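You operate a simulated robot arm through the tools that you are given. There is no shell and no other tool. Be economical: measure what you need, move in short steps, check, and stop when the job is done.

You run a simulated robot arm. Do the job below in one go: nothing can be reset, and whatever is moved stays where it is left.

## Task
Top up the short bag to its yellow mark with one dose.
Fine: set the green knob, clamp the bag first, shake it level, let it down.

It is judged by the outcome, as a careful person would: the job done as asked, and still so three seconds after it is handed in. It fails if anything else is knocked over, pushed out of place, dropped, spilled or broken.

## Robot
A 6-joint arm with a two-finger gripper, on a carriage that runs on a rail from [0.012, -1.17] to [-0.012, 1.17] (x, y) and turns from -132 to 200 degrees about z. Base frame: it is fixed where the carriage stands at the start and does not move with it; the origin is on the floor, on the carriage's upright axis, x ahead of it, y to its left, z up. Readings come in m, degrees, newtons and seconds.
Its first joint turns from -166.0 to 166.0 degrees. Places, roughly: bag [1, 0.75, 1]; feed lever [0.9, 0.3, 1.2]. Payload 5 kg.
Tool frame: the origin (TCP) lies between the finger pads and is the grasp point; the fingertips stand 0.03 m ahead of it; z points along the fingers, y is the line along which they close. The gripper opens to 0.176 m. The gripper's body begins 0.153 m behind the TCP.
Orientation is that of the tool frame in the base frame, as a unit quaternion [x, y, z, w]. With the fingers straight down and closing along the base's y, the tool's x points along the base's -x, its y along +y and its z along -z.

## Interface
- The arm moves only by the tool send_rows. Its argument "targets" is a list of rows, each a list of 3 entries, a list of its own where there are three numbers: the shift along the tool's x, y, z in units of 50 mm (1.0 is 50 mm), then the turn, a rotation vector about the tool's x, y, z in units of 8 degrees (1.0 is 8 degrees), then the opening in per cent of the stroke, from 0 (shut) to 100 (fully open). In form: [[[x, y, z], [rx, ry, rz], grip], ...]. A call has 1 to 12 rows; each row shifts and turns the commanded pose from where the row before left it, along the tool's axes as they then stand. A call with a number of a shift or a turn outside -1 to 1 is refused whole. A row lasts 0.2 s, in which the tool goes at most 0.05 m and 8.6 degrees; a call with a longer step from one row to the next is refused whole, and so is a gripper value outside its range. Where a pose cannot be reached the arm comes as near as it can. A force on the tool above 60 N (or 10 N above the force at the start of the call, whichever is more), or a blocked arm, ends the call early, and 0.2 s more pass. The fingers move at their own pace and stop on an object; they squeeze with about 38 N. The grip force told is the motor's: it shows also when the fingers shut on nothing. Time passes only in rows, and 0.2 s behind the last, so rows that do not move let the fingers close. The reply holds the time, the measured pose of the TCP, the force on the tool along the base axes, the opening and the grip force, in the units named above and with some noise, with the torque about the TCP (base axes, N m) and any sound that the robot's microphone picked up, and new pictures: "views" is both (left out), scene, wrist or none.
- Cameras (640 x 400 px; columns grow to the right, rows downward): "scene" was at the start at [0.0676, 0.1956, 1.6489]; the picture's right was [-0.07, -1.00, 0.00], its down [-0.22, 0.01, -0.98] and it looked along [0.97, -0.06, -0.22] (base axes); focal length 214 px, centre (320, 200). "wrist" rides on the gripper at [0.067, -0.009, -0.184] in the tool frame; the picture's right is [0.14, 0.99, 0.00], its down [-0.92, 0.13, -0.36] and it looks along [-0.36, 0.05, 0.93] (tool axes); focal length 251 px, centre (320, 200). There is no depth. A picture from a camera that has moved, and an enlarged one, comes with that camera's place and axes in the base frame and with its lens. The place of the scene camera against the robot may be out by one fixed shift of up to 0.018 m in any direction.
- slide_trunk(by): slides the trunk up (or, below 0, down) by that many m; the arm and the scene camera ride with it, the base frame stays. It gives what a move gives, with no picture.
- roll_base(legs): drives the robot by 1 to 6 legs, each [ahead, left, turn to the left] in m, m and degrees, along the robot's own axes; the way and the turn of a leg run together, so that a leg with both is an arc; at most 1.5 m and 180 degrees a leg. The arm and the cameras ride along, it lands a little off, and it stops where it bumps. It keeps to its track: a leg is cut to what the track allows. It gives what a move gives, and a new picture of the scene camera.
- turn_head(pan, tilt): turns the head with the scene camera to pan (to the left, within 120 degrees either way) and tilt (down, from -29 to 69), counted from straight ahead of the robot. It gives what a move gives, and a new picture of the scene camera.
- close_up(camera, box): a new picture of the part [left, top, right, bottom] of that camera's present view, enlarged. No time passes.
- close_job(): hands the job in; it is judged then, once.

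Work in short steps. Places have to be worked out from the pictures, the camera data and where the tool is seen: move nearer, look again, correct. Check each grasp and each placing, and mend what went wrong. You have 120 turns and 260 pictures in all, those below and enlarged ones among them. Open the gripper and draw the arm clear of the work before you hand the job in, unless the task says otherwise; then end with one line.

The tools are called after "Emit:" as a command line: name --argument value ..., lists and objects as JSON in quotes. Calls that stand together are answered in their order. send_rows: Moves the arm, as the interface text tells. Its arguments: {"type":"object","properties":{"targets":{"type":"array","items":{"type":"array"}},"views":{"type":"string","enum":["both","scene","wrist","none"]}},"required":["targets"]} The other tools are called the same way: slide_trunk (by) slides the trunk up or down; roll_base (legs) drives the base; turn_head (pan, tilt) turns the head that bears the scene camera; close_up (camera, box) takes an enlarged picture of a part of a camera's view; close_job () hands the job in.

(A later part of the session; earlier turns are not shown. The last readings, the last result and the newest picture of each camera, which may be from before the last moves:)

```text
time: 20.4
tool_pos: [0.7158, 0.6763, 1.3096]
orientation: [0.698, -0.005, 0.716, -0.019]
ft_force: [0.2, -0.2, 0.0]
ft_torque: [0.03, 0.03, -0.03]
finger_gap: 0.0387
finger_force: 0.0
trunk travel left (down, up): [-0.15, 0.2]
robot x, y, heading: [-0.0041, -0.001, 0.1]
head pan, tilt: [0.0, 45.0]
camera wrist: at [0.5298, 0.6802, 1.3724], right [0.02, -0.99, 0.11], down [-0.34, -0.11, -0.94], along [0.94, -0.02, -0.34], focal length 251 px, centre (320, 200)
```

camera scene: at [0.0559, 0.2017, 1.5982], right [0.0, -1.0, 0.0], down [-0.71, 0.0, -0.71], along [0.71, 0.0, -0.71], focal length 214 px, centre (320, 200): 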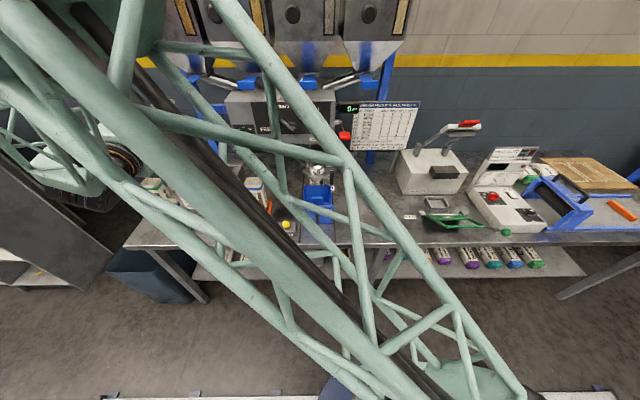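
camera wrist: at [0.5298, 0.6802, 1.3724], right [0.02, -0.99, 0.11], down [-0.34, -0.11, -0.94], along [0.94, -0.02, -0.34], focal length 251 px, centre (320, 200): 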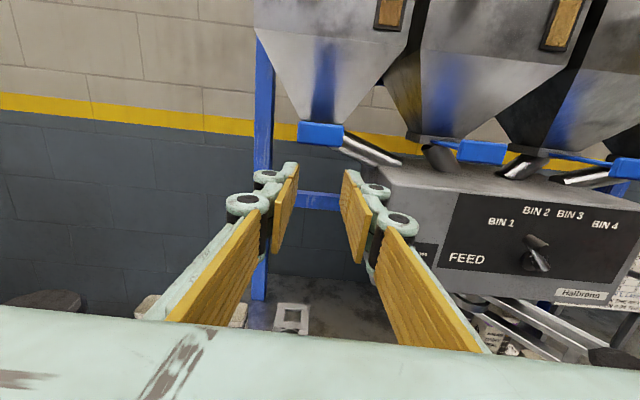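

Works and the view is upright now. I'll move in front of the knob at x≈0.72 and look again.

Emit:
send_rows --targets '[[[-0.63, 0.63, 0], [0, 0, 0], 22], [[-0.63, 0.63, 0], [0, 0, 0], 22], [[-0.63, 0.63, 0], [0, 0, 0], 22], [[-0.63, 0.63, 0], [0, 0, 0], 22], [[-0.63, 0.63, 0], [0, 0, 0], 22], [[0, 0, 0], [0, 0, 0], 22]]'

Emit:
close_up --camera "wrist" --box '[260, 110, 420, 230]'

```text
time: 21.8
tool_pos: [0.7219, 0.5251, 1.1469]
orientation: [0.699, -0.006, 0.715, -0.018]
ft_force: [1.5, -0.5, 0.0]
ft_torque: [0.02, -0.1, 0.03]
finger_gap: 0.0388
finger_force: 0.0
trunk travel left (down, up): [-0.15, 0.2]
robot x, y, heading: [0.0008, -0.0014, -0.1]
head pan, tilt: [0.0, 45.0]
camera scene: at [0.0565, 0.2019, 1.5982], right [0.0, -1.0, 0.0], down [-0.71, 0.0, -0.71], along [0.71, 0.0, -0.71], focal length 214 px, centre (320, 200)
camera wrist: at [0.5372, 0.5302, 1.2087], right [0.02, -0.99, 0.11], down [-0.34, -0.1, -0.94], along [0.94, -0.02, -0.34], focal length 251 px, centre (320, 200)
```

scene: 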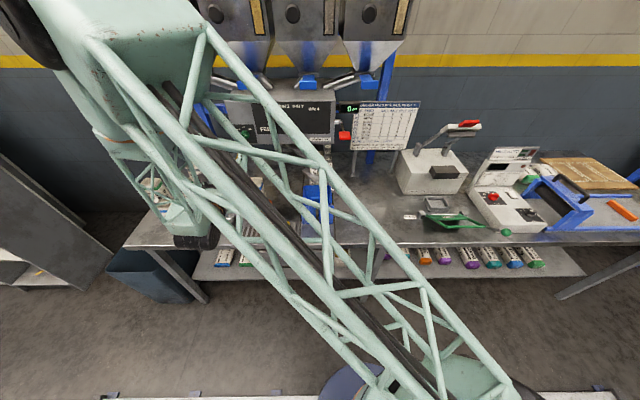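
wrist: 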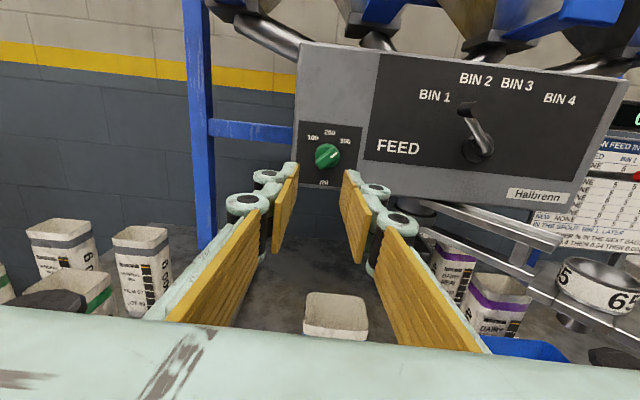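

```text
3.33 times, centred on (340, 170) of wrist
camera zoom: at [0.5372, 0.5302, 1.2087], right [0.02, -0.99, 0.11], down [-0.34, -0.1, -0.94], along [0.94, -0.02, -0.34], focal length 838 px, centre (253, 300)
```

zoom: 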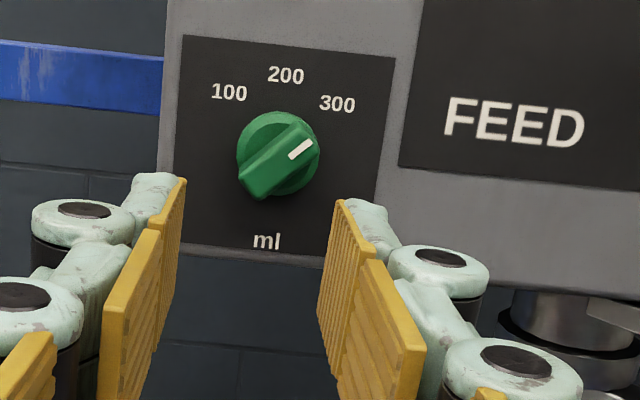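

The knob is clearly at 300; centre ≈ (0.521, 1.151). I'll roll +46° to straddle the bar and advance so the fingertips stop just in front of it.

Emit:
send_rows --targets '[[[0.03, 0.12, 0], [0, 0, 0], 22], [[0, 0, 0], [0, 0, 0.96], 22], [[0, 0, 0], [0, 0, 0.96], 22], [[0, 0, 0], [0, 0, 0.96], 22], [[0, 0, 0], [0, 0, 0.96], 22], [[0, 0, 0], [0, 0, 0.96], 22], [[0, 0, 0], [0, 0, 0.96], 22], [[0, 0, 0.75], [0, 0, 0], 22], [[0, 0, 0.75], [0, 0, 0], 22], [[0, 0, 0], [0, 0, 0], 22]]' --views "wrist"

Emit:
close_up --camera "wrist" --box '[240, 110, 400, 220]'

```text
time: 24.0
tool_pos: [0.7988, 0.5193, 1.1492]
orientation: [0.641, -0.279, 0.651, -0.297]
ft_force: [1.0, -0.5, -1.5]
ft_torque: [0.0, -0.13, 0.06]
finger_gap: 0.0388
finger_force: 0.1
trunk travel left (down, up): [-0.15, 0.2]
robot x, y, heading: [0.0012, -0.0009, -0.0]
head pan, tilt: [0.0, 45.0]
camera wrist: at [0.6152, 0.4727, 1.1963], right [0.03, -0.77, -0.64], down [-0.36, 0.59, -0.72], along [0.93, 0.25, -0.26], focal length 251 px, centre (320, 200)
```

wrist: 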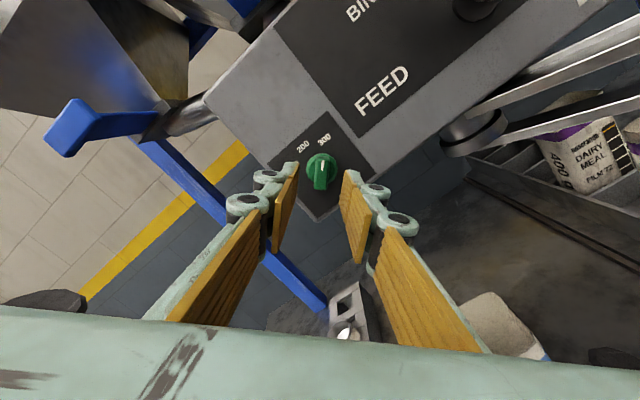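

```text
3.64 times, centred on (320, 165) of wrist
camera zoom: at [0.6152, 0.4727, 1.1963], right [0.03, -0.77, -0.64], down [-0.36, 0.59, -0.72], along [0.93, 0.25, -0.26], focal length 914 px, centre (320, 327)
```

zoom: 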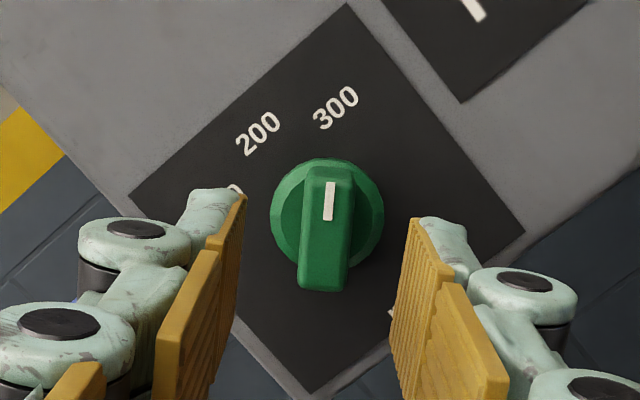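

Well centred. I'll advance 33 mm so the tips overlap the bar, then close.

Emit:
send_rows --targets '[[[0, 0, 0.33], [0, 0, 0], 22], [[0, 0, 0.33], [0, 0, 0], 22], [[0, 0, 0], [0, 0, 0], 0], [[0, 0, 0], [0, 0, 0], 0], [[0, 0, 0], [0, 0, 0], 0]]' --views "wrist"

Emit:
close_up --camera "wrist" --box '[240, 110, 400, 220]'

```text
time: 25.2
tool_pos: [0.8317, 0.5185, 1.1492]
orientation: [0.641, -0.278, 0.651, -0.296]
ft_force: [1.7, -1.9, -6.1]
ft_torque: [-1.41, 0.05, -0.12]
finger_gap: 0.0146
finger_force: 45.2
trunk travel left (down, up): [-0.15, 0.2]
robot x, y, heading: [-0.0002, 0.0007, -0.2]
head pan, tilt: [0.0, 45.0]
camera wrist: at [0.6473, 0.4722, 1.1962], right [0.03, -0.77, -0.64], down [-0.36, 0.59, -0.72], along [0.93, 0.25, -0.26], focal length 251 px, centre (320, 200)
```

wrist: 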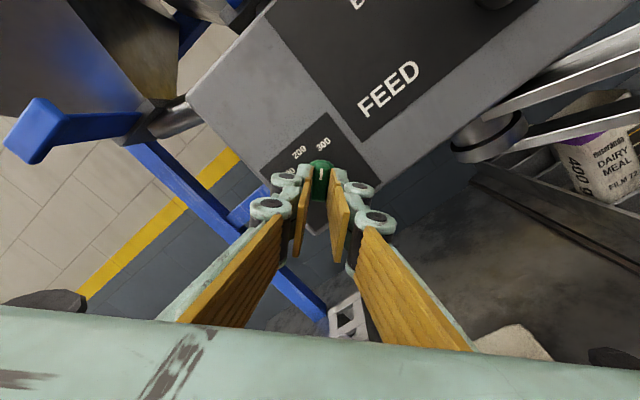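

```text
3.64 times, centred on (320, 165) of wrist
camera zoom: at [0.6473, 0.4722, 1.1962], right [0.03, -0.77, -0.64], down [-0.36, 0.59, -0.72], along [0.93, 0.25, -0.26], focal length 914 px, centre (320, 327)
```

zoom: 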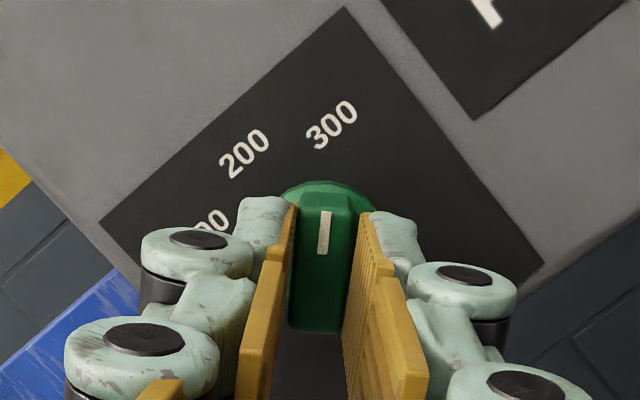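

Gripped (gap 14.6 mm). Turning −45° about the tool axis to 200.

Emit:
send_rows --targets '[[[0, 0, 0], [0, 0, -0.94], 0], [[0, 0, 0], [0, 0, -0.94], 0], [[0, 0, 0], [0, 0, -0.94], 0], [[0, 0, 0], [0, 0, -0.94], 0], [[0, 0, 0], [0, 0, -0.94], 0], [[0, 0, 0], [0, 0, -0.94], 0], [[0, 0, 0], [0, 0, 0], 0]]' --views "wrist"

Emit:
close_up --camera "wrist" --box '[240, 110, 400, 220]'

```text
time: 26.8
tool_pos: [0.8321, 0.5191, 1.1494]
orientation: [0.7, -0.01, 0.714, -0.022]
ft_force: [-21.4, -26.1, -37.5]
ft_torque: [-0.02, 0.98, -0.74]
finger_gap: 0.0135
finger_force: 45.3
trunk travel left (down, up): [-0.15, 0.2]
robot x, y, heading: [0.001, -0.0011, 0.2]
head pan, tilt: [0.0, 45.0]
camera wrist: at [0.6464, 0.5219, 1.2122], right [0.02, -1.0, 0.09], down [-0.34, -0.09, -0.94], along [0.94, -0.02, -0.34], focal length 251 px, centre (320, 200)
```

wrist: 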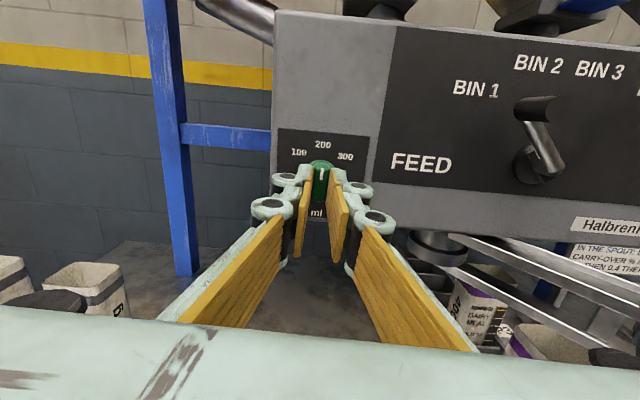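

```text
3.64 times, centred on (320, 165) of wrist
camera zoom: at [0.6464, 0.5219, 1.2122], right [0.02, -1.0, 0.09], down [-0.34, -0.09, -0.94], along [0.94, -0.02, -0.34], focal length 914 px, centre (320, 327)
```

zoom: 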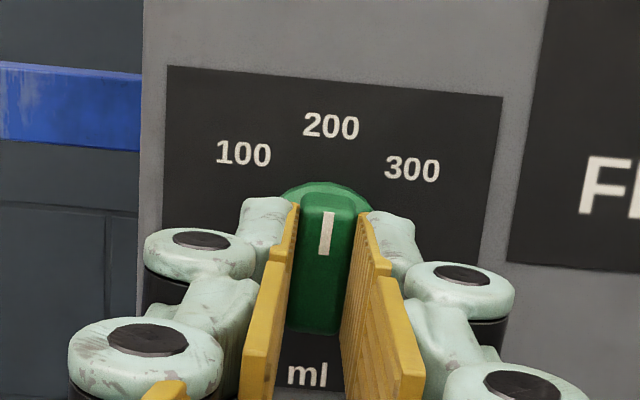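

Pointer at 200. I'll open and back off straight, then check.

Emit:
send_rows --targets '[[[0, 0, 0], [0, 0, 0], 30], [[0, 0, 0], [0, 0, 0], 30], [[0, 0, -0.8], [0, 0, 0], 30], [[0, 0, -0.8], [0, 0, 0], 30], [[0, 0, 0], [0, 0, 0], 30]]' --views "wrist"

Emit:
close_up --camera "wrist" --box '[270, 110, 390, 200]'

Emit:
close_up --camera "wrist" --box '[380, 180, 640, 360]'

```text
time: 28.0
tool_pos: [0.7495, 0.5207, 1.1506]
orientation: [0.698, -0.011, 0.715, -0.024]
ft_force: [-1.2, 0.3, 0.5]
ft_torque: [0.01, 0.13, -0.07]
finger_gap: 0.0527
finger_force: 0.1
trunk travel left (down, up): [-0.15, 0.2]
robot x, y, heading: [0.0009, -0.0015, -0.3]
head pan, tilt: [0.0, 45.0]
camera wrist: at [0.5645, 0.5229, 1.2121], right [0.02, -1.0, 0.09], down [-0.34, -0.09, -0.94], along [0.94, -0.01, -0.34], focal length 251 px, centre (320, 200)
```

wrist: 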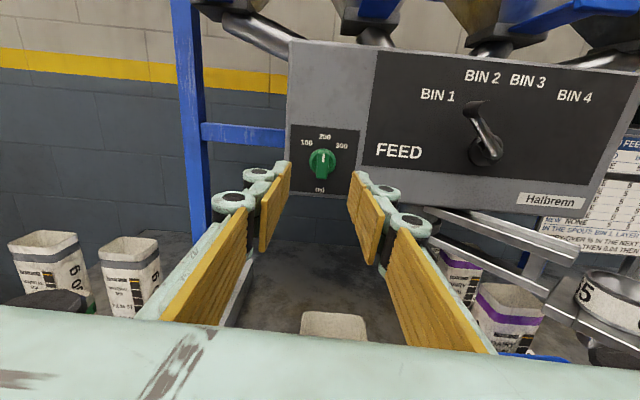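

```text
4.44 times, centred on (330, 155) of wrist
camera zoom: at [0.5645, 0.5229, 1.2121], right [0.02, -1.0, 0.09], down [-0.34, -0.09, -0.94], along [0.94, -0.01, -0.34], focal length 1118 px, centre (276, 400)
```

zoom: 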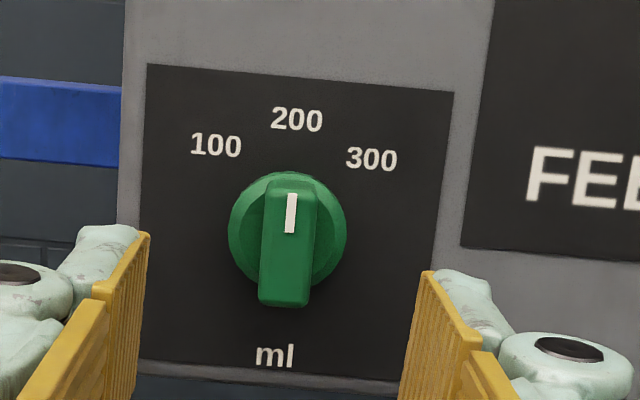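

```text
2.22 times, centred on (510, 270) of wrist
camera zoom: at [0.5645, 0.5229, 1.2121], right [0.02, -1.0, 0.09], down [-0.34, -0.09, -0.94], along [0.94, -0.01, -0.34], focal length 559 px, centre (-102, 44)
```

zoom: 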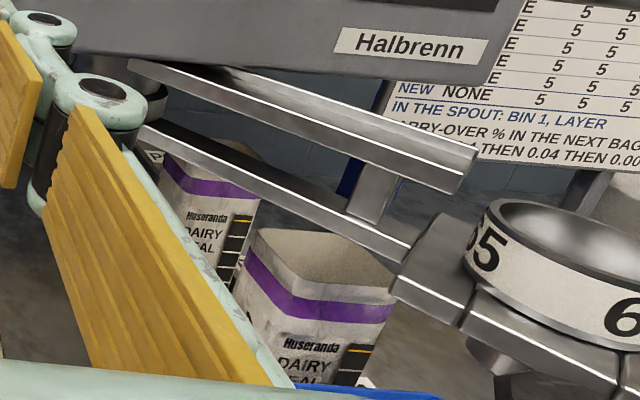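

Knob set to 200. The spout swings on a pivot near (0.905, 0.353) and its handle is near (0.71, 0.156, 1.07). I'll pitch the tool back to pointing down in place (clear of the bag, top ≈1.0).

Emit:
send_rows --targets '[[[0, 0, -0.3], [0, -0.9375, 0], 30], [[0, 0, 0], [0, -0.9375, 0], 30], [[0, 0, 0], [0, -0.9375, 0], 30], [[0, 0, 0], [0, -0.9375, 0], 30], [[0, 0, 0], [0, -0.9375, 0], 30], [[0, 0, 0], [0, -0.9375, 0], 30], [[0, 0, 0], [0, -0.9375, 0], 30], [[0, 0, 0], [0, -0.9375, 0], 30], [[0, 0, 0], [0, -0.9375, 0], 30], [[0, 0, 0], [0, -0.9375, 0], 30], [[0, 0, 0], [0, -0.9375, 0], 30], [[0, 0, 0], [0, -0.9375, 0], 30]]'

```text
time: 30.6
tool_pos: [0.7343, 0.5191, 1.1484]
orientation: [1.0, 0.01, 0.011, -0.025]
ft_force: [-0.6, -0.2, -0.4]
ft_torque: [0.07, -0.13, -0.02]
finger_gap: 0.0528
finger_force: 0.0
trunk travel left (down, up): [-0.15, 0.2]
robot x, y, heading: [-0.0007, -0.0024, 0.1]
head pan, tilt: [0.0, 45.0]
camera scene: at [0.0553, 0.2016, 1.5981], right [0.0, -1.0, 0.0], down [-0.71, 0.0, -0.71], along [0.71, 0.0, -0.71], focal length 214 px, centre (320, 200)
camera wrist: at [0.7974, 0.5206, 1.3329], right [0.16, -0.99, -0.05], down [-0.93, -0.17, 0.34], along [-0.34, -0.01, -0.94], focal length 251 px, centre (320, 200)
```

scene: 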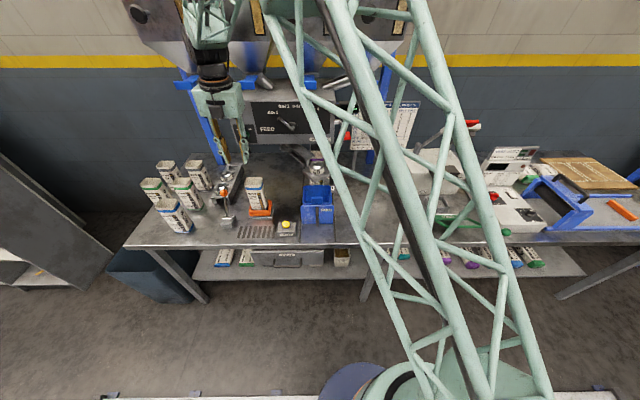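
wrist: 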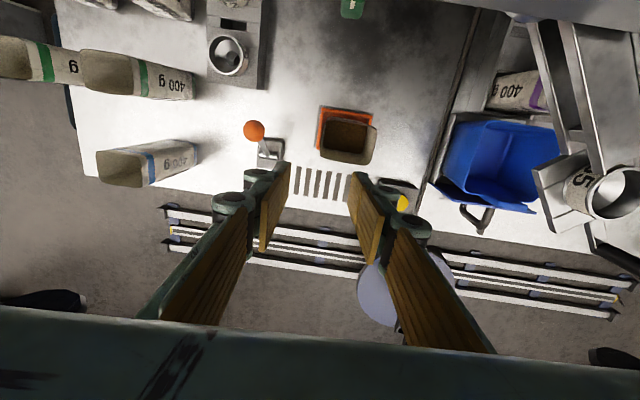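

Let me enlarge the spout area and the lever from this viewpoint.

Emit:
close_up --camera "wrist" --box '[500, 0, 640, 290]'

Emit:
close_up --camera "wrist" --box '[220, 90, 420, 215]'

```text
1.38 times, centred on (570, 145) of wrist
camera zoom: at [0.7974, 0.5206, 1.3329], right [0.16, -0.99, -0.05], down [-0.93, -0.17, 0.34], along [-0.34, -0.01, -0.94], focal length 347 px, centre (-25, 276)
```

zoom: 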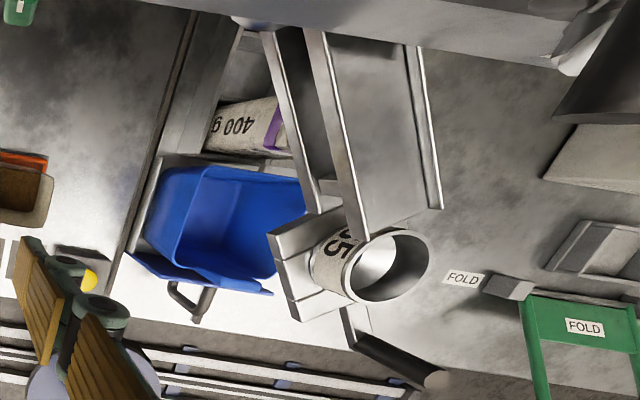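

```text
3.20 times, centred on (320, 152) of wrist
camera zoom: at [0.7974, 0.5206, 1.3329], right [0.16, -0.99, -0.05], down [-0.93, -0.17, 0.34], along [-0.34, -0.01, -0.94], focal length 805 px, centre (320, 352)
```

zoom: 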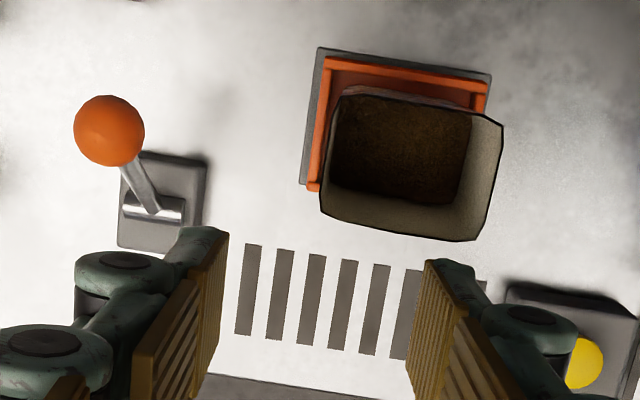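

Handle post ≈ (0.689, 0.158), z 1.05–1.10; pivot ≈ (0.90, 0.352). I'll rise, correct the small tilt and move above the handle.

Emit:
send_rows --targets '[[[0, 0, -0.7], [-0.36, -0.16, 0.14], 30], [[0, 0, -0.7], [0, 0, 0], 30], [[-0.11, 0.9, 0], [0, 0, 0], 30], [[-0.11, 0.9, 0], [0, 0, 0], 30], [[-0.11, 0.9, 0], [0, 0, 0], 30], [[-0.11, 0.9, 0], [0, 0, 0], 30], [[-0.11, 0.9, 0], [0, 0, 0], 30], [[-0.11, 0.9, 0], [0, 0, 0], 30], [[-0.11, 0.9, 0], [0, 0, 0], 30], [[-0.11, 0.9, 0], [0, 0, 0], 30], [[0, 0, 0], [0, 0, 0], 30]]'

Emit:
close_up --camera "wrist" --box '[220, 80, 420, 205]'

```text
time: 33.0
tool_pos: [0.689, 0.1548, 1.2227]
orientation: [1.0, 0.0, 0.0, 0.0]
ft_force: [-0.1, -1.2, 0.7]
ft_torque: [0.19, -0.06, 0.02]
finger_gap: 0.0529
finger_force: 0.0
trunk travel left (down, up): [-0.15, 0.2]
robot x, y, heading: [0.0008, 0.0012, 0.0]
head pan, tilt: [0.0, 45.0]
camera scene: at [0.0553, 0.201, 1.5984], right [0.0, -1.0, 0.0], down [-0.71, 0.0, -0.71], along [0.71, 0.0, -0.71], focal length 214 px, centre (320, 200)
camera wrist: at [0.7554, 0.1641, 1.4057], right [0.14, -0.99, 0.0], down [-0.92, -0.13, 0.36], along [-0.36, -0.05, -0.93], focal length 251 px, centre (320, 200)
```

scene: 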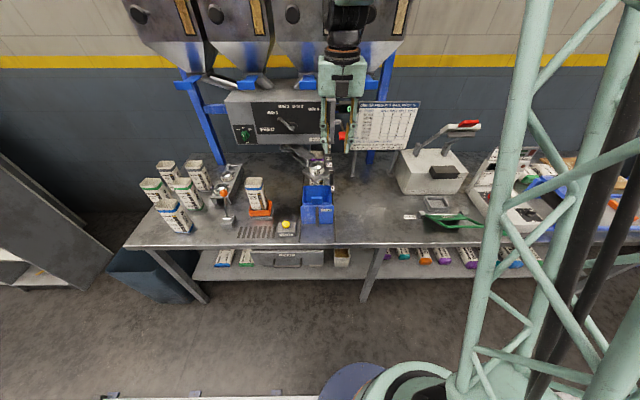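
wrist: 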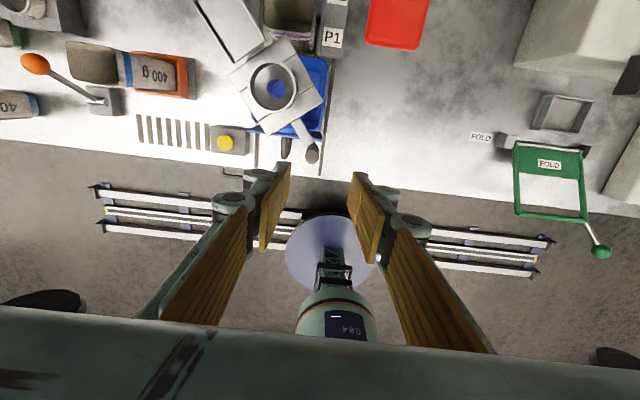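

```text
3.20 times, centred on (320, 142) of wrist
camera zoom: at [0.7554, 0.1641, 1.4057], right [0.14, -0.99, 0.0], down [-0.92, -0.13, 0.36], along [-0.36, -0.05, -0.93], focal length 805 px, centre (320, 384)
```

zoom: 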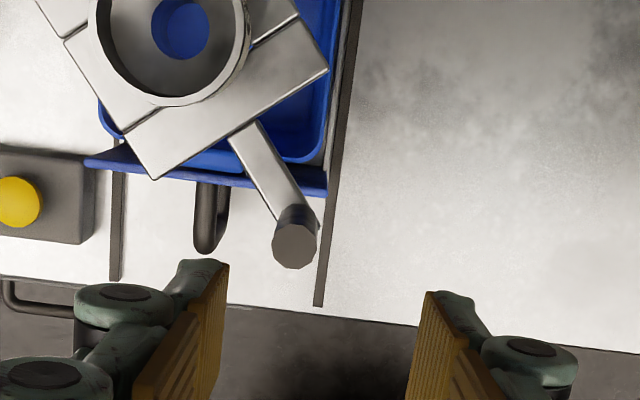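

Handle at ≈ (0.692, 0.165). I'll centre, descend so the tips reach z≈1.06, and close.

Emit:
send_rows --targets '[[[0.06, -0.2, 0.6], [0, 0, 0], 30], [[0, 0, 0.8], [0, 0, 0], 30], [[0, 0, 0.8], [0, 0, 0], 30], [[0, 0, 0.4], [0, 0, 0], 30], [[0, 0, 0], [0, 0, 0], 5], [[0, 0, 0], [0, 0, 0], 5], [[0, 0, 0], [0, 0, 0], 5]]'

```text
time: 34.6
tool_pos: [0.6955, 0.1677, 1.0892]
orientation: [1.0, -0.001, 0.0, 0.0]
ft_force: [-7.5, -7.3, -7.1]
ft_torque: [-0.18, 0.11, 0.01]
finger_gap: 0.0172
finger_force: 45.2
trunk travel left (down, up): [-0.15, 0.2]
robot x, y, heading: [0.0015, -0.0, 0.1]
head pan, tilt: [0.0, 45.0]
camera scene: at [0.0558, 0.2013, 1.5982], right [0.0, -1.0, 0.0], down [-0.71, 0.0, -0.71], along [0.71, 0.0, -0.71], focal length 214 px, centre (320, 200)
camera wrist: at [0.7607, 0.1766, 1.2719], right [0.14, -0.99, 0.0], down [-0.92, -0.13, 0.36], along [-0.36, -0.05, -0.93], focal length 251 px, centre (320, 200)
```

scene: 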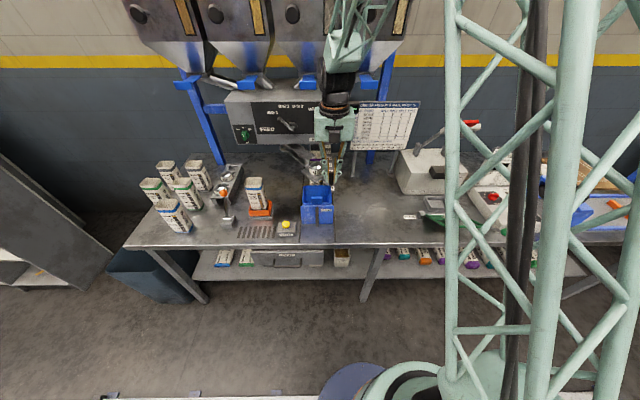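
wrist: 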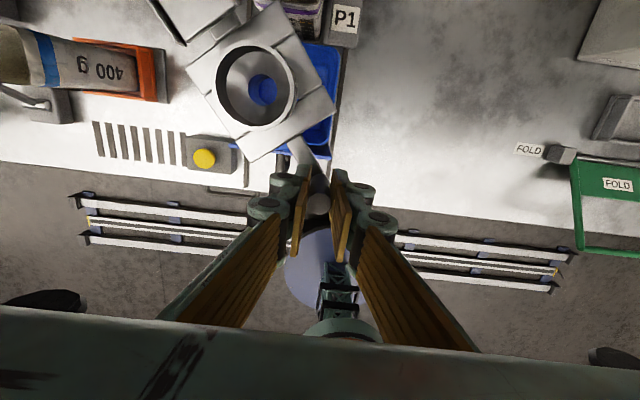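

Gripped the handle. I'll swing it a first 21° about the pivot, turning the tool with it, and check forces.

Emit:
send_rows --targets '[[[-0.418, -0.5255, 0], [0, 0, 0.875], 5], [[-0.418, -0.5255, 0], [0, 0, 0.875], 5], [[-0.418, -0.5255, 0], [0, 0, 0.875], 5]]'

```text
time: 35.4
tool_pos: [0.6448, 0.2565, 1.0898]
orientation: [0.983, -0.183, 0.002, 0.0]
ft_force: [12.0, 4.5, -7.4]
ft_torque: [-0.2, -1.01, 0.23]
finger_gap: 0.017
finger_force: 44.8
trunk travel left (down, up): [-0.15, 0.2]
robot x, y, heading: [-0.0029, -0.0023, 0.0]
head pan, tilt: [0.0, 45.0]
camera scene: at [0.0568, 0.202, 1.5982], right [0.0, -1.0, 0.0], down [-0.71, 0.0, -0.71], along [0.71, 0.0, -0.71], focal length 214 px, centre (320, 200)
camera wrist: at [0.709, 0.2407, 1.2723], right [-0.23, -0.97, 0.0], down [-0.91, 0.21, 0.36], along [-0.35, 0.08, -0.93], focal length 251 px, centre (320, 200)
```

scene: 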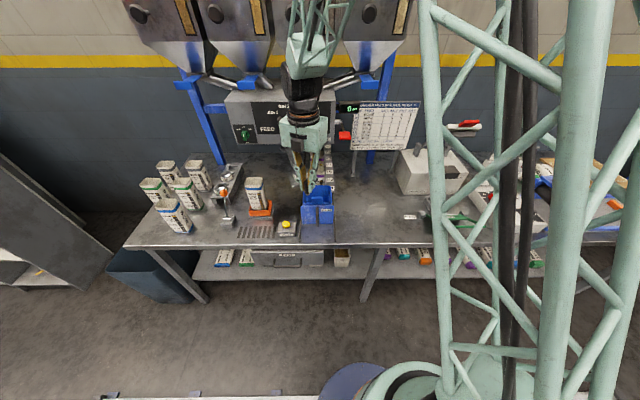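
wrist: 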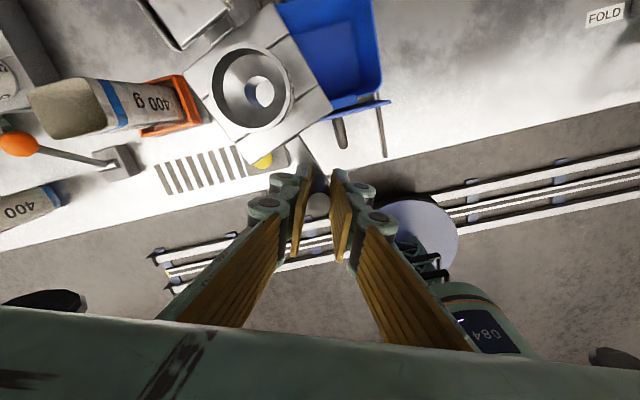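

The spout swings freely. Continue 28° with a slight inward correction, then check clearance to the bag top.

Emit:
send_rows --targets '[[[-0.4, -0.54, 0], [0, 0, 0.875], 5], [[-0.4, -0.54, 0], [0, 0, 0.875], 5], [[-0.41, -0.53, 0], [0, 0, 0.875], 5], [[-0.41, -0.53, 0], [0, 0, 0.875], 5], [[0, 0, 0], [0, 0, 0], 5]]'

Emit:
close_up --camera "scene" --box '[205, 120, 345, 225]'

Emit:
close_up --camera "wrist" --box '[60, 0, 340, 200]'

```text
time: 36.6
tool_pos: [0.6265, 0.3894, 1.0889]
orientation: [0.91, -0.414, 0.001, 0.0]
ft_force: [-33.6, 4.3, 28.4]
ft_torque: [0.19, 1.05, -0.09]
finger_gap: 0.0173
finger_force: 44.4
trunk travel left (down, up): [-0.15, 0.2]
robot x, y, heading: [0.0023, 0.001, 0.2]
head pan, tilt: [0.0, 45.0]
camera scene: at [0.0526, 0.2015, 1.5985], right [0.0, -1.0, 0.0], down [-0.71, 0.0, -0.71], along [0.71, 0.0, -0.71], focal length 214 px, centre (320, 200)
camera wrist: at [0.6782, 0.3435, 1.2715], right [-0.66, -0.75, 0.0], down [-0.7, 0.61, 0.36], along [-0.27, 0.24, -0.93], focal length 251 px, centre (320, 200)
```

scene: 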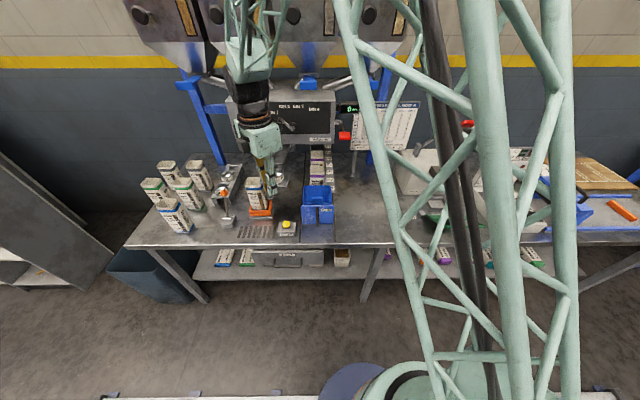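
wrist: 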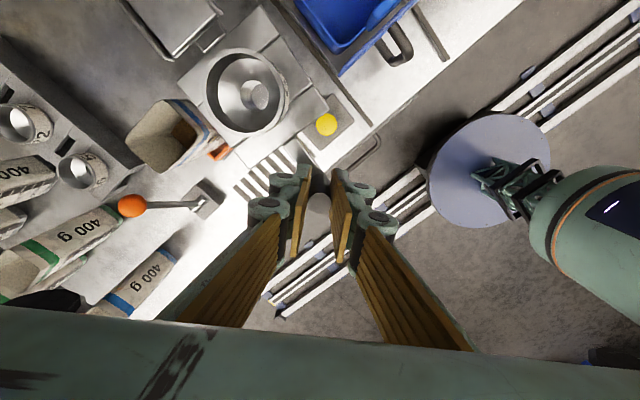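

```text
3.81 times, centred on (275, 172) of scene
camera zoom: at [0.0526, 0.2015, 1.5985], right [0.0, -1.0, 0.0], down [-0.71, 0.0, -0.71], along [0.71, 0.0, -0.71], focal length 817 px, centre (491, 305)
```

zoom: 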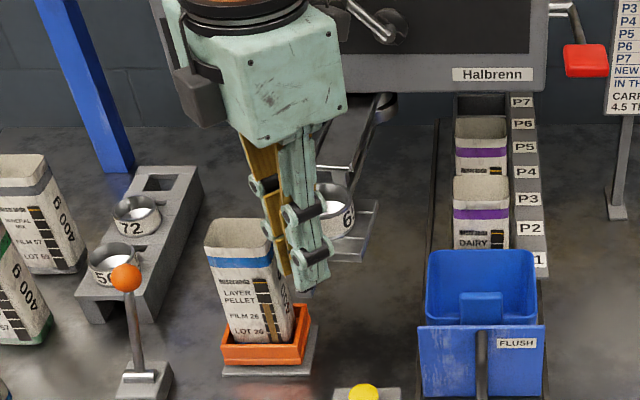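

```text
2.00 times, centred on (200, 100) of wrist
camera zoom: at [0.6782, 0.3435, 1.2715], right [-0.66, -0.75, 0.0], down [-0.7, 0.61, 0.36], along [-0.27, 0.24, -0.93], focal length 503 px, centre (560, 400)
```

zoom: 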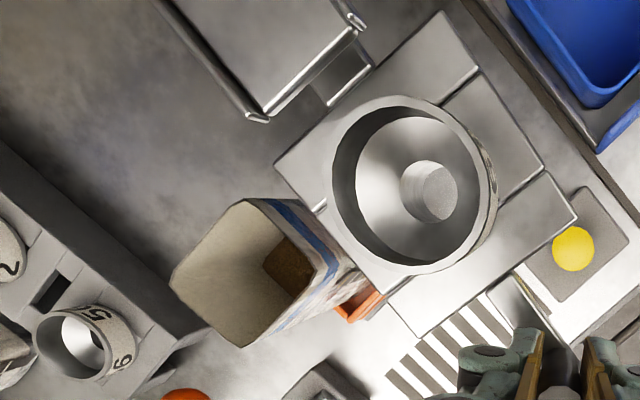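

Radial force shows my pivot estimate was short; refit gives pivot ≈ (0.937, 0.3645), r ≈ 0.31. Before passing over the bag I check the spout neck's height against the bag top.

Emit:
close_up --camera "scene" --box '[255, 155, 305, 205]'

```text
8.00 times, centred on (280, 180) of scene
camera zoom: at [0.0526, 0.2015, 1.5985], right [0.0, -1.0, 0.0], down [-0.71, 0.0, -0.71], along [0.71, 0.0, -0.71], focal length 1716 px, centre (640, 360)
```

zoom: 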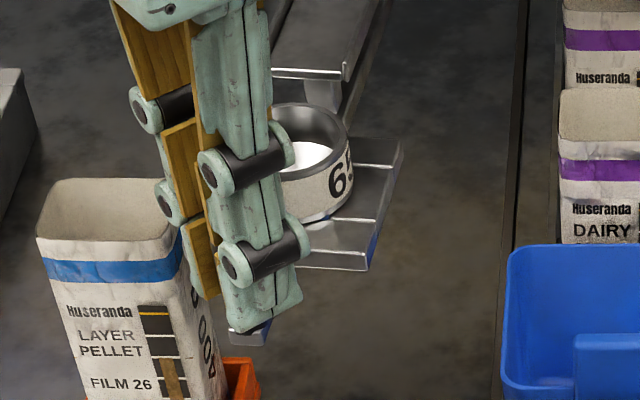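

I'll proceed gently: 16° more with the refitted arc and look again.

Emit:
send_rows --targets '[[[-0.415, -0.425, 0], [0, 0, 0.6875], 5], [[-0.395, -0.445, 0], [0, 0, 0.6875], 5], [[-0.395, -0.445, 0], [0, 0, 0.6875], 5]]'

Emit:
close_up --camera "scene" --box '[225, 145, 305, 225]'

Emit:
close_up --camera "wrist" --box '[60, 0, 340, 200]'

```text
time: 37.4
tool_pos: [0.6462, 0.4711, 1.088]
orientation: [0.84, -0.542, 0.001, 0.0]
ft_force: [-5.8, 3.0, -23.6]
ft_torque: [-0.12, -0.13, 0.23]
finger_gap: 0.0169
finger_force: 45.2
trunk travel left (down, up): [-0.15, 0.2]
robot x, y, heading: [-0.0023, -0.0029, -0.2]
head pan, tilt: [0.0, 45.0]
camera scene: at [0.0565, 0.202, 1.5978], right [0.0, -1.0, 0.0], down [-0.71, 0.0, -0.71], along [0.71, 0.0, -0.71], focal length 214 px, centre (320, 200)
camera wrist: at [0.6825, 0.4138, 1.2715], right [-0.85, -0.53, 0.0], down [-0.5, 0.79, 0.36], along [-0.19, 0.3, -0.93], focal length 251 px, centre (320, 200)
```

scene: 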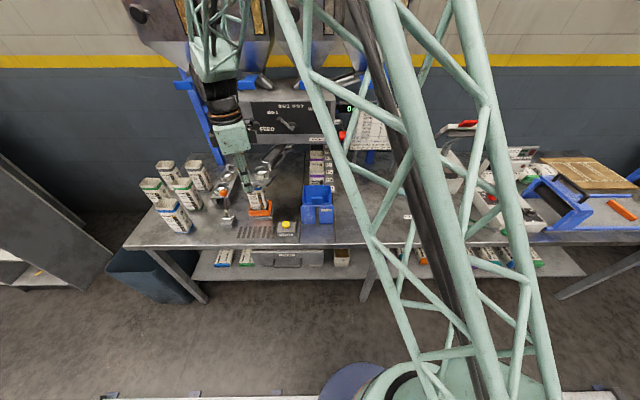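
wrist: 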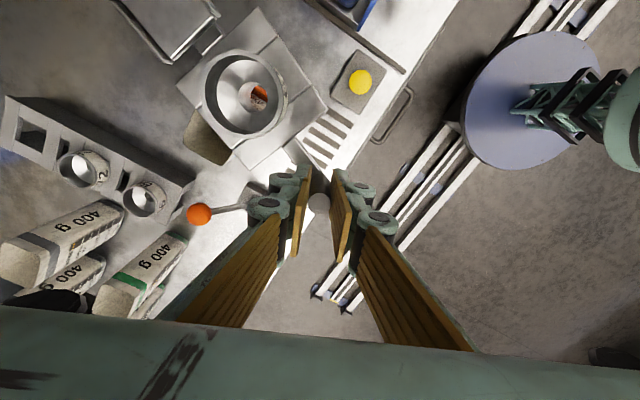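

```text
5.00 times, centred on (265, 185) of scene
camera zoom: at [0.0565, 0.202, 1.5978], right [0.0, -1.0, 0.0], down [-0.71, 0.0, -0.71], along [0.71, 0.0, -0.71], focal length 1072 px, centre (595, 275)
```

zoom: 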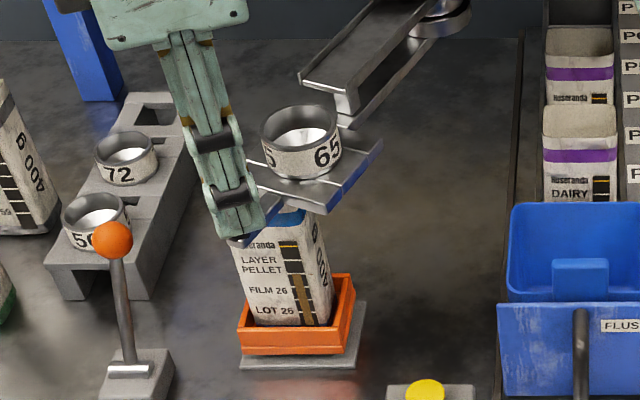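

```text
2.00 times, centred on (200, 100) of wrist
camera zoom: at [0.6825, 0.4138, 1.2715], right [-0.85, -0.53, 0.0], down [-0.5, 0.79, 0.36], along [-0.19, 0.3, -0.93], focal length 503 px, centre (560, 400)
```

zoom: 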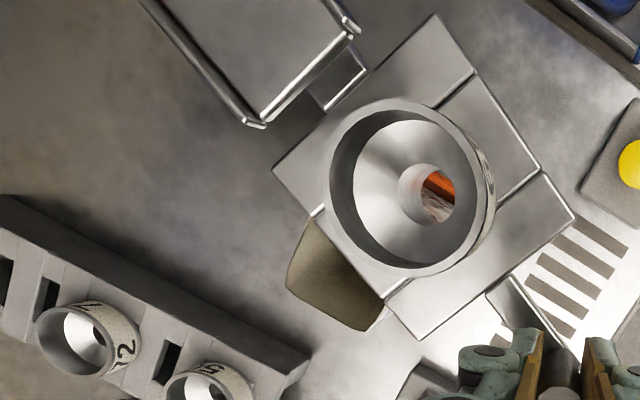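

The bag is undisturbed and the fit is good. Another 16° should bring the spout over the bag.

Emit:
send_rows --targets '[[[-0.395, -0.445, 0], [0, 0, 0.6875], 5], [[-0.395, -0.445, 0], [0, 0, 0.6875], 5], [[-0.395, -0.445, 0], [0, 0, 0.6875], 5], [[0, 0, 0], [0, 0, 0], 5]]'

Emit:
close_up --camera "scene" --box '[225, 145, 305, 225]'

Emit:
close_up --camera "wrist" --box '[60, 0, 340, 200]'

```text
time: 38.4
tool_pos: [0.6911, 0.5477, 1.089]
orientation: [0.755, -0.656, 0.0, 0.001]
ft_force: [-2.4, 0.5, -14.4]
ft_torque: [-0.31, 0.02, 0.03]
finger_gap: 0.0171
finger_force: 45.2
trunk travel left (down, up): [-0.15, 0.2]
robot x, y, heading: [-0.0001, 0.0002, 0.1]
head pan, tilt: [0.0, 45.0]
camera scene: at [0.0562, 0.2021, 1.5982], right [0.0, -1.0, 0.0], down [-0.71, 0.0, -0.71], along [0.71, 0.0, -0.71], focal length 214 px, centre (320, 200)
camera wrist: at [0.7088, 0.4843, 1.2719], right [-0.96, -0.27, 0.0], down [-0.26, 0.9, 0.36], along [-0.1, 0.35, -0.93], focal length 251 px, centre (320, 200)
```

scene: 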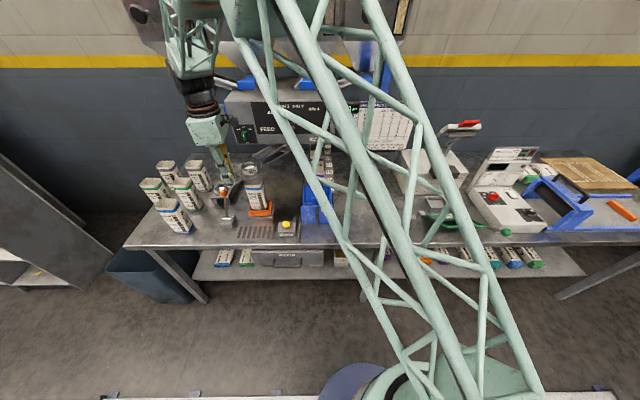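
wrist: 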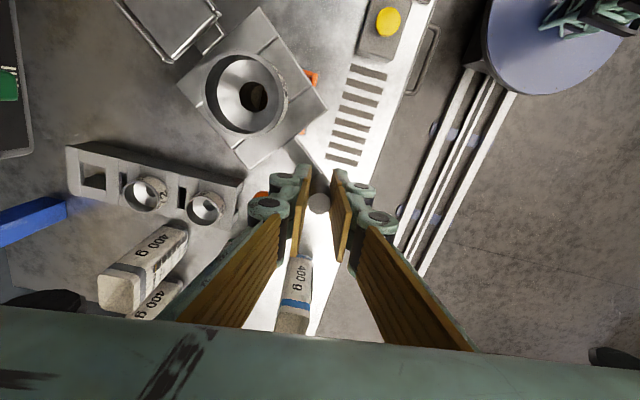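

```text
5.00 times, centred on (265, 185) of scene
camera zoom: at [0.0562, 0.2021, 1.5982], right [0.0, -1.0, 0.0], down [-0.71, 0.0, -0.71], along [0.71, 0.0, -0.71], focal length 1072 px, centre (595, 275)
```

zoom: 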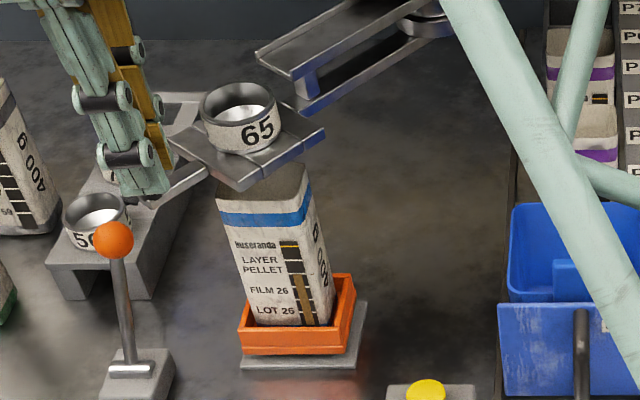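

```text
2.00 times, centred on (200, 100) of wrist
camera zoom: at [0.7088, 0.4843, 1.2719], right [-0.96, -0.27, 0.0], down [-0.26, 0.9, 0.36], along [-0.1, 0.35, -0.93], focal length 503 px, centre (560, 400)
```

zoom: 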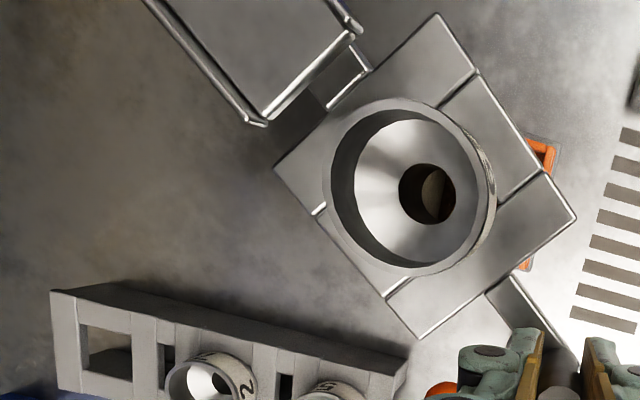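

The spout looks centred over the bag. I'll release the handle, rise, and go to a side view (looking along +y) to check alignment and the gap.

Emit:
send_rows --targets '[[[0, 0, 0], [0, 0, 0], 35], [[0, 0, 0], [0, 0, 0], 35], [[0, 0, -0.9], [0, 0, 0], 35], [[0, 0, -0.9], [0, 0, 0], 35], [[0.9, 0, 0], [0, 0, 0], 35], [[0.9, 0, 0], [0, 0, 0], 35], [[0.9, 0, 0], [0, 0, 0], 35], [[0.9, 0, 0], [0, 0, 0], 35], [[0.9, 0, 0], [0, 0, 0], 35], [[0.5, 0, 0.5], [0, 0, 0], 35]]' --views "wrist"

Emit:
send_rows --targets '[[[0, 0, 0], [0, -1, 0], 35], [[0, 0, 0], [0, -1, 0], 35], [[0, 0, 0], [0, -1, 0], 35], [[0, 0, 0], [0, -1, 0], 35], [[0, 0, 0], [0, -1, 0], 35], [[0, 0, 0], [0, 0, 0], 35]]'

```text
time: 40.6
tool_pos: [0.725, 0.2986, 1.1534]
orientation: [0.755, -0.656, 0.001, -0.001]
ft_force: [-1.0, -1.0, 0.7]
ft_torque: [0.11, -0.11, -0.02]
finger_gap: 0.0613
finger_force: 0.0
trunk travel left (down, up): [-0.15, 0.2]
robot x, y, heading: [0.0022, 0.0002, 0.1]
head pan, tilt: [0.0, 45.0]
camera wrist: at [0.7437, 0.2343, 1.3364], right [-0.96, -0.27, 0.0], down [-0.26, 0.9, 0.36], along [-0.1, 0.35, -0.93], focal length 251 px, centre (320, 200)
```

wrist: 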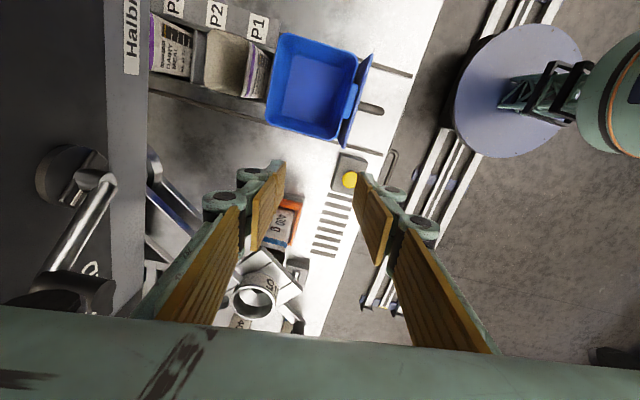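

```text
time: 42.0
tool_pos: [0.7271, 0.3031, 1.1531]
orientation: [0.709, -0.617, -0.257, -0.225]
ft_force: [2.0, -0.8, -1.2]
ft_torque: [0.19, 0.18, 0.05]
finger_gap: 0.0615
finger_force: 0.1
trunk travel left (down, up): [-0.15, 0.2]
robot x, y, heading: [0.0019, 0.0003, -0.3]
head pan, tilt: [0.0, 45.0]
camera scene: at [0.0568, 0.2015, 1.5983], right [0.0, -1.0, 0.0], down [-0.71, 0.0, -0.71], along [0.71, 0.0, -0.71], focal length 214 px, centre (320, 200)
camera wrist: at [0.7585, 0.1356, 1.2502], right [-0.97, -0.24, -0.09], down [-0.19, 0.45, 0.87], along [-0.17, 0.86, -0.48], focal length 251 px, centre (320, 200)
```

scene: 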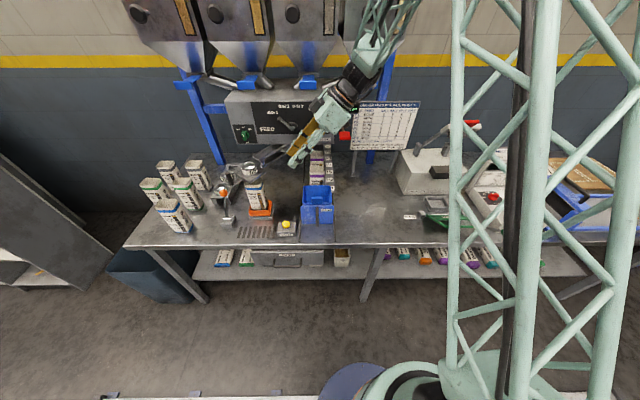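
wrist: 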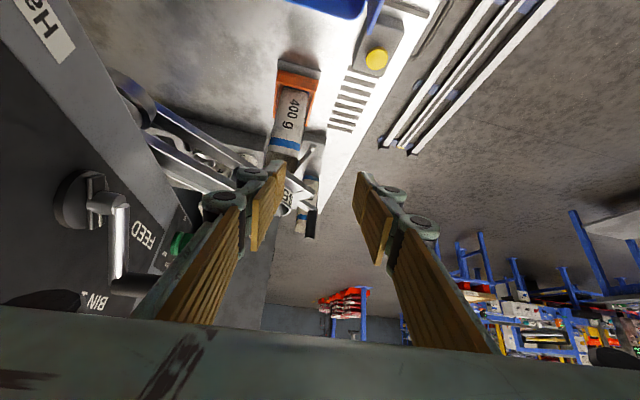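

Enlarge the bag-spout region in both cameras.

Emit:
close_up --camera "wrist" --box '[250, 60, 350, 240]'

Emit:
close_up --camera "wrist" --box '[255, 120, 335, 180]'

Emit:
close_up --camera "scene" --box '[215, 145, 305, 235]'

```text
2.22 times, centred on (300, 150) of wrist
camera zoom: at [0.7585, 0.1356, 1.2502], right [-0.97, -0.24, -0.09], down [-0.19, 0.45, 0.87], along [-0.17, 0.86, -0.48], focal length 559 px, centre (364, 311)
```

zoom: 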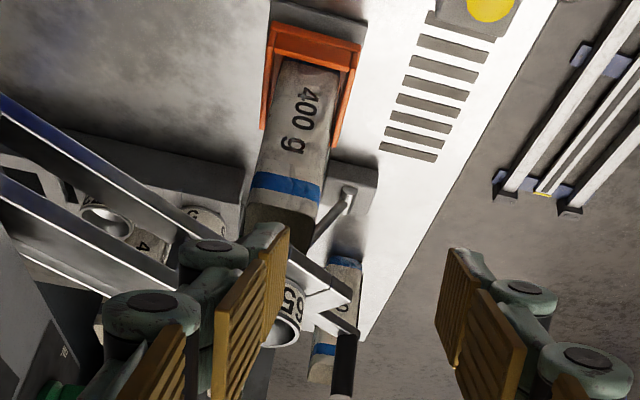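

```text
6.67 times, centred on (295, 150) of wrist
camera zoom: at [0.7585, 0.1356, 1.2502], right [-0.97, -0.24, -0.09], down [-0.19, 0.45, 0.87], along [-0.17, 0.86, -0.48], focal length 1676 px, centre (487, 533)
```

zoom: 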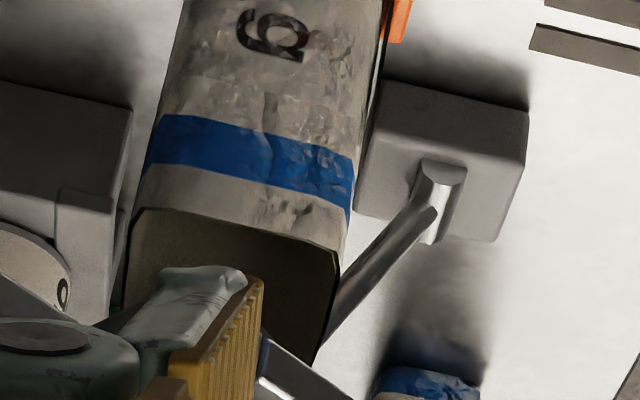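

```text
4.44 times, centred on (260, 190) of scene
camera zoom: at [0.0568, 0.2015, 1.5983], right [0.0, -1.0, 0.0], down [-0.71, 0.0, -0.71], along [0.71, 0.0, -0.71], focal length 953 px, centre (587, 244)
```

zoom: 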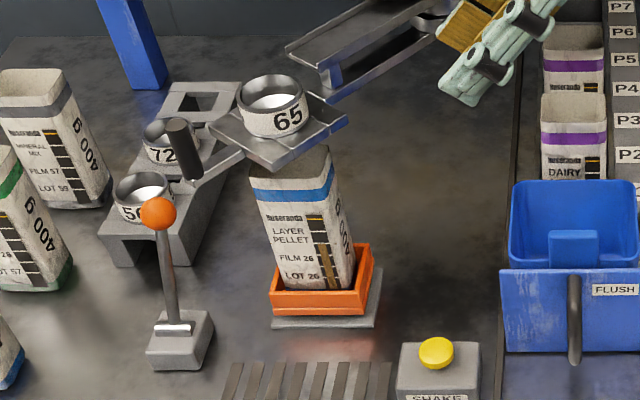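

Open the fingers fully to uncover the spout in the view.

Emit:
send_rows --targets '[[[0, 0, 0], [0, 0, 0], 100], [[0, 0, 0], [0, 0, 0], 100], [[0, 0, 0], [0, 0, 0], 100], [[0, 0, 0], [0, 0, 0], 100]]' --views "none"

Emit:
close_up --camera "wrist" --box '[230, 100, 370, 230]'

```text
time: 43.0
tool_pos: [0.7246, 0.3014, 1.1553]
orientation: [0.709, -0.616, -0.258, -0.225]
ft_force: [-0.2, 0.2, -0.4]
ft_torque: [0.02, 0.01, 0.02]
finger_gap: 0.176
finger_force: 0.0
trunk travel left (down, up): [-0.15, 0.2]
robot x, y, heading: [-0.0032, -0.0028, 0.0]
head pan, tilt: [0.0, 45.0]
```

```text
3.08 times, centred on (300, 165) of wrist
camera zoom: at [0.7576, 0.136, 1.2511], right [-0.97, -0.24, -0.09], down [-0.19, 0.45, 0.87], along [-0.17, 0.86, -0.48], focal length 774 px, centre (382, 308)
```

zoom: 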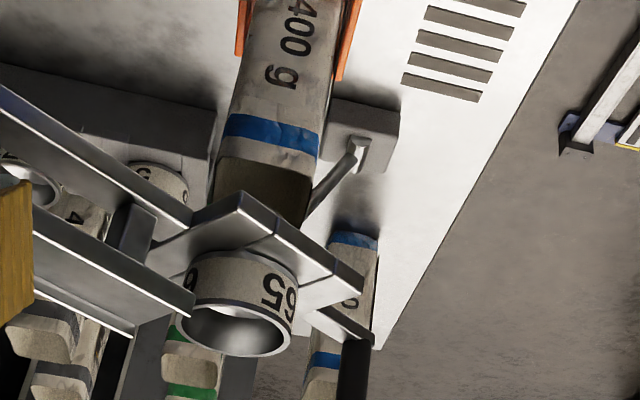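

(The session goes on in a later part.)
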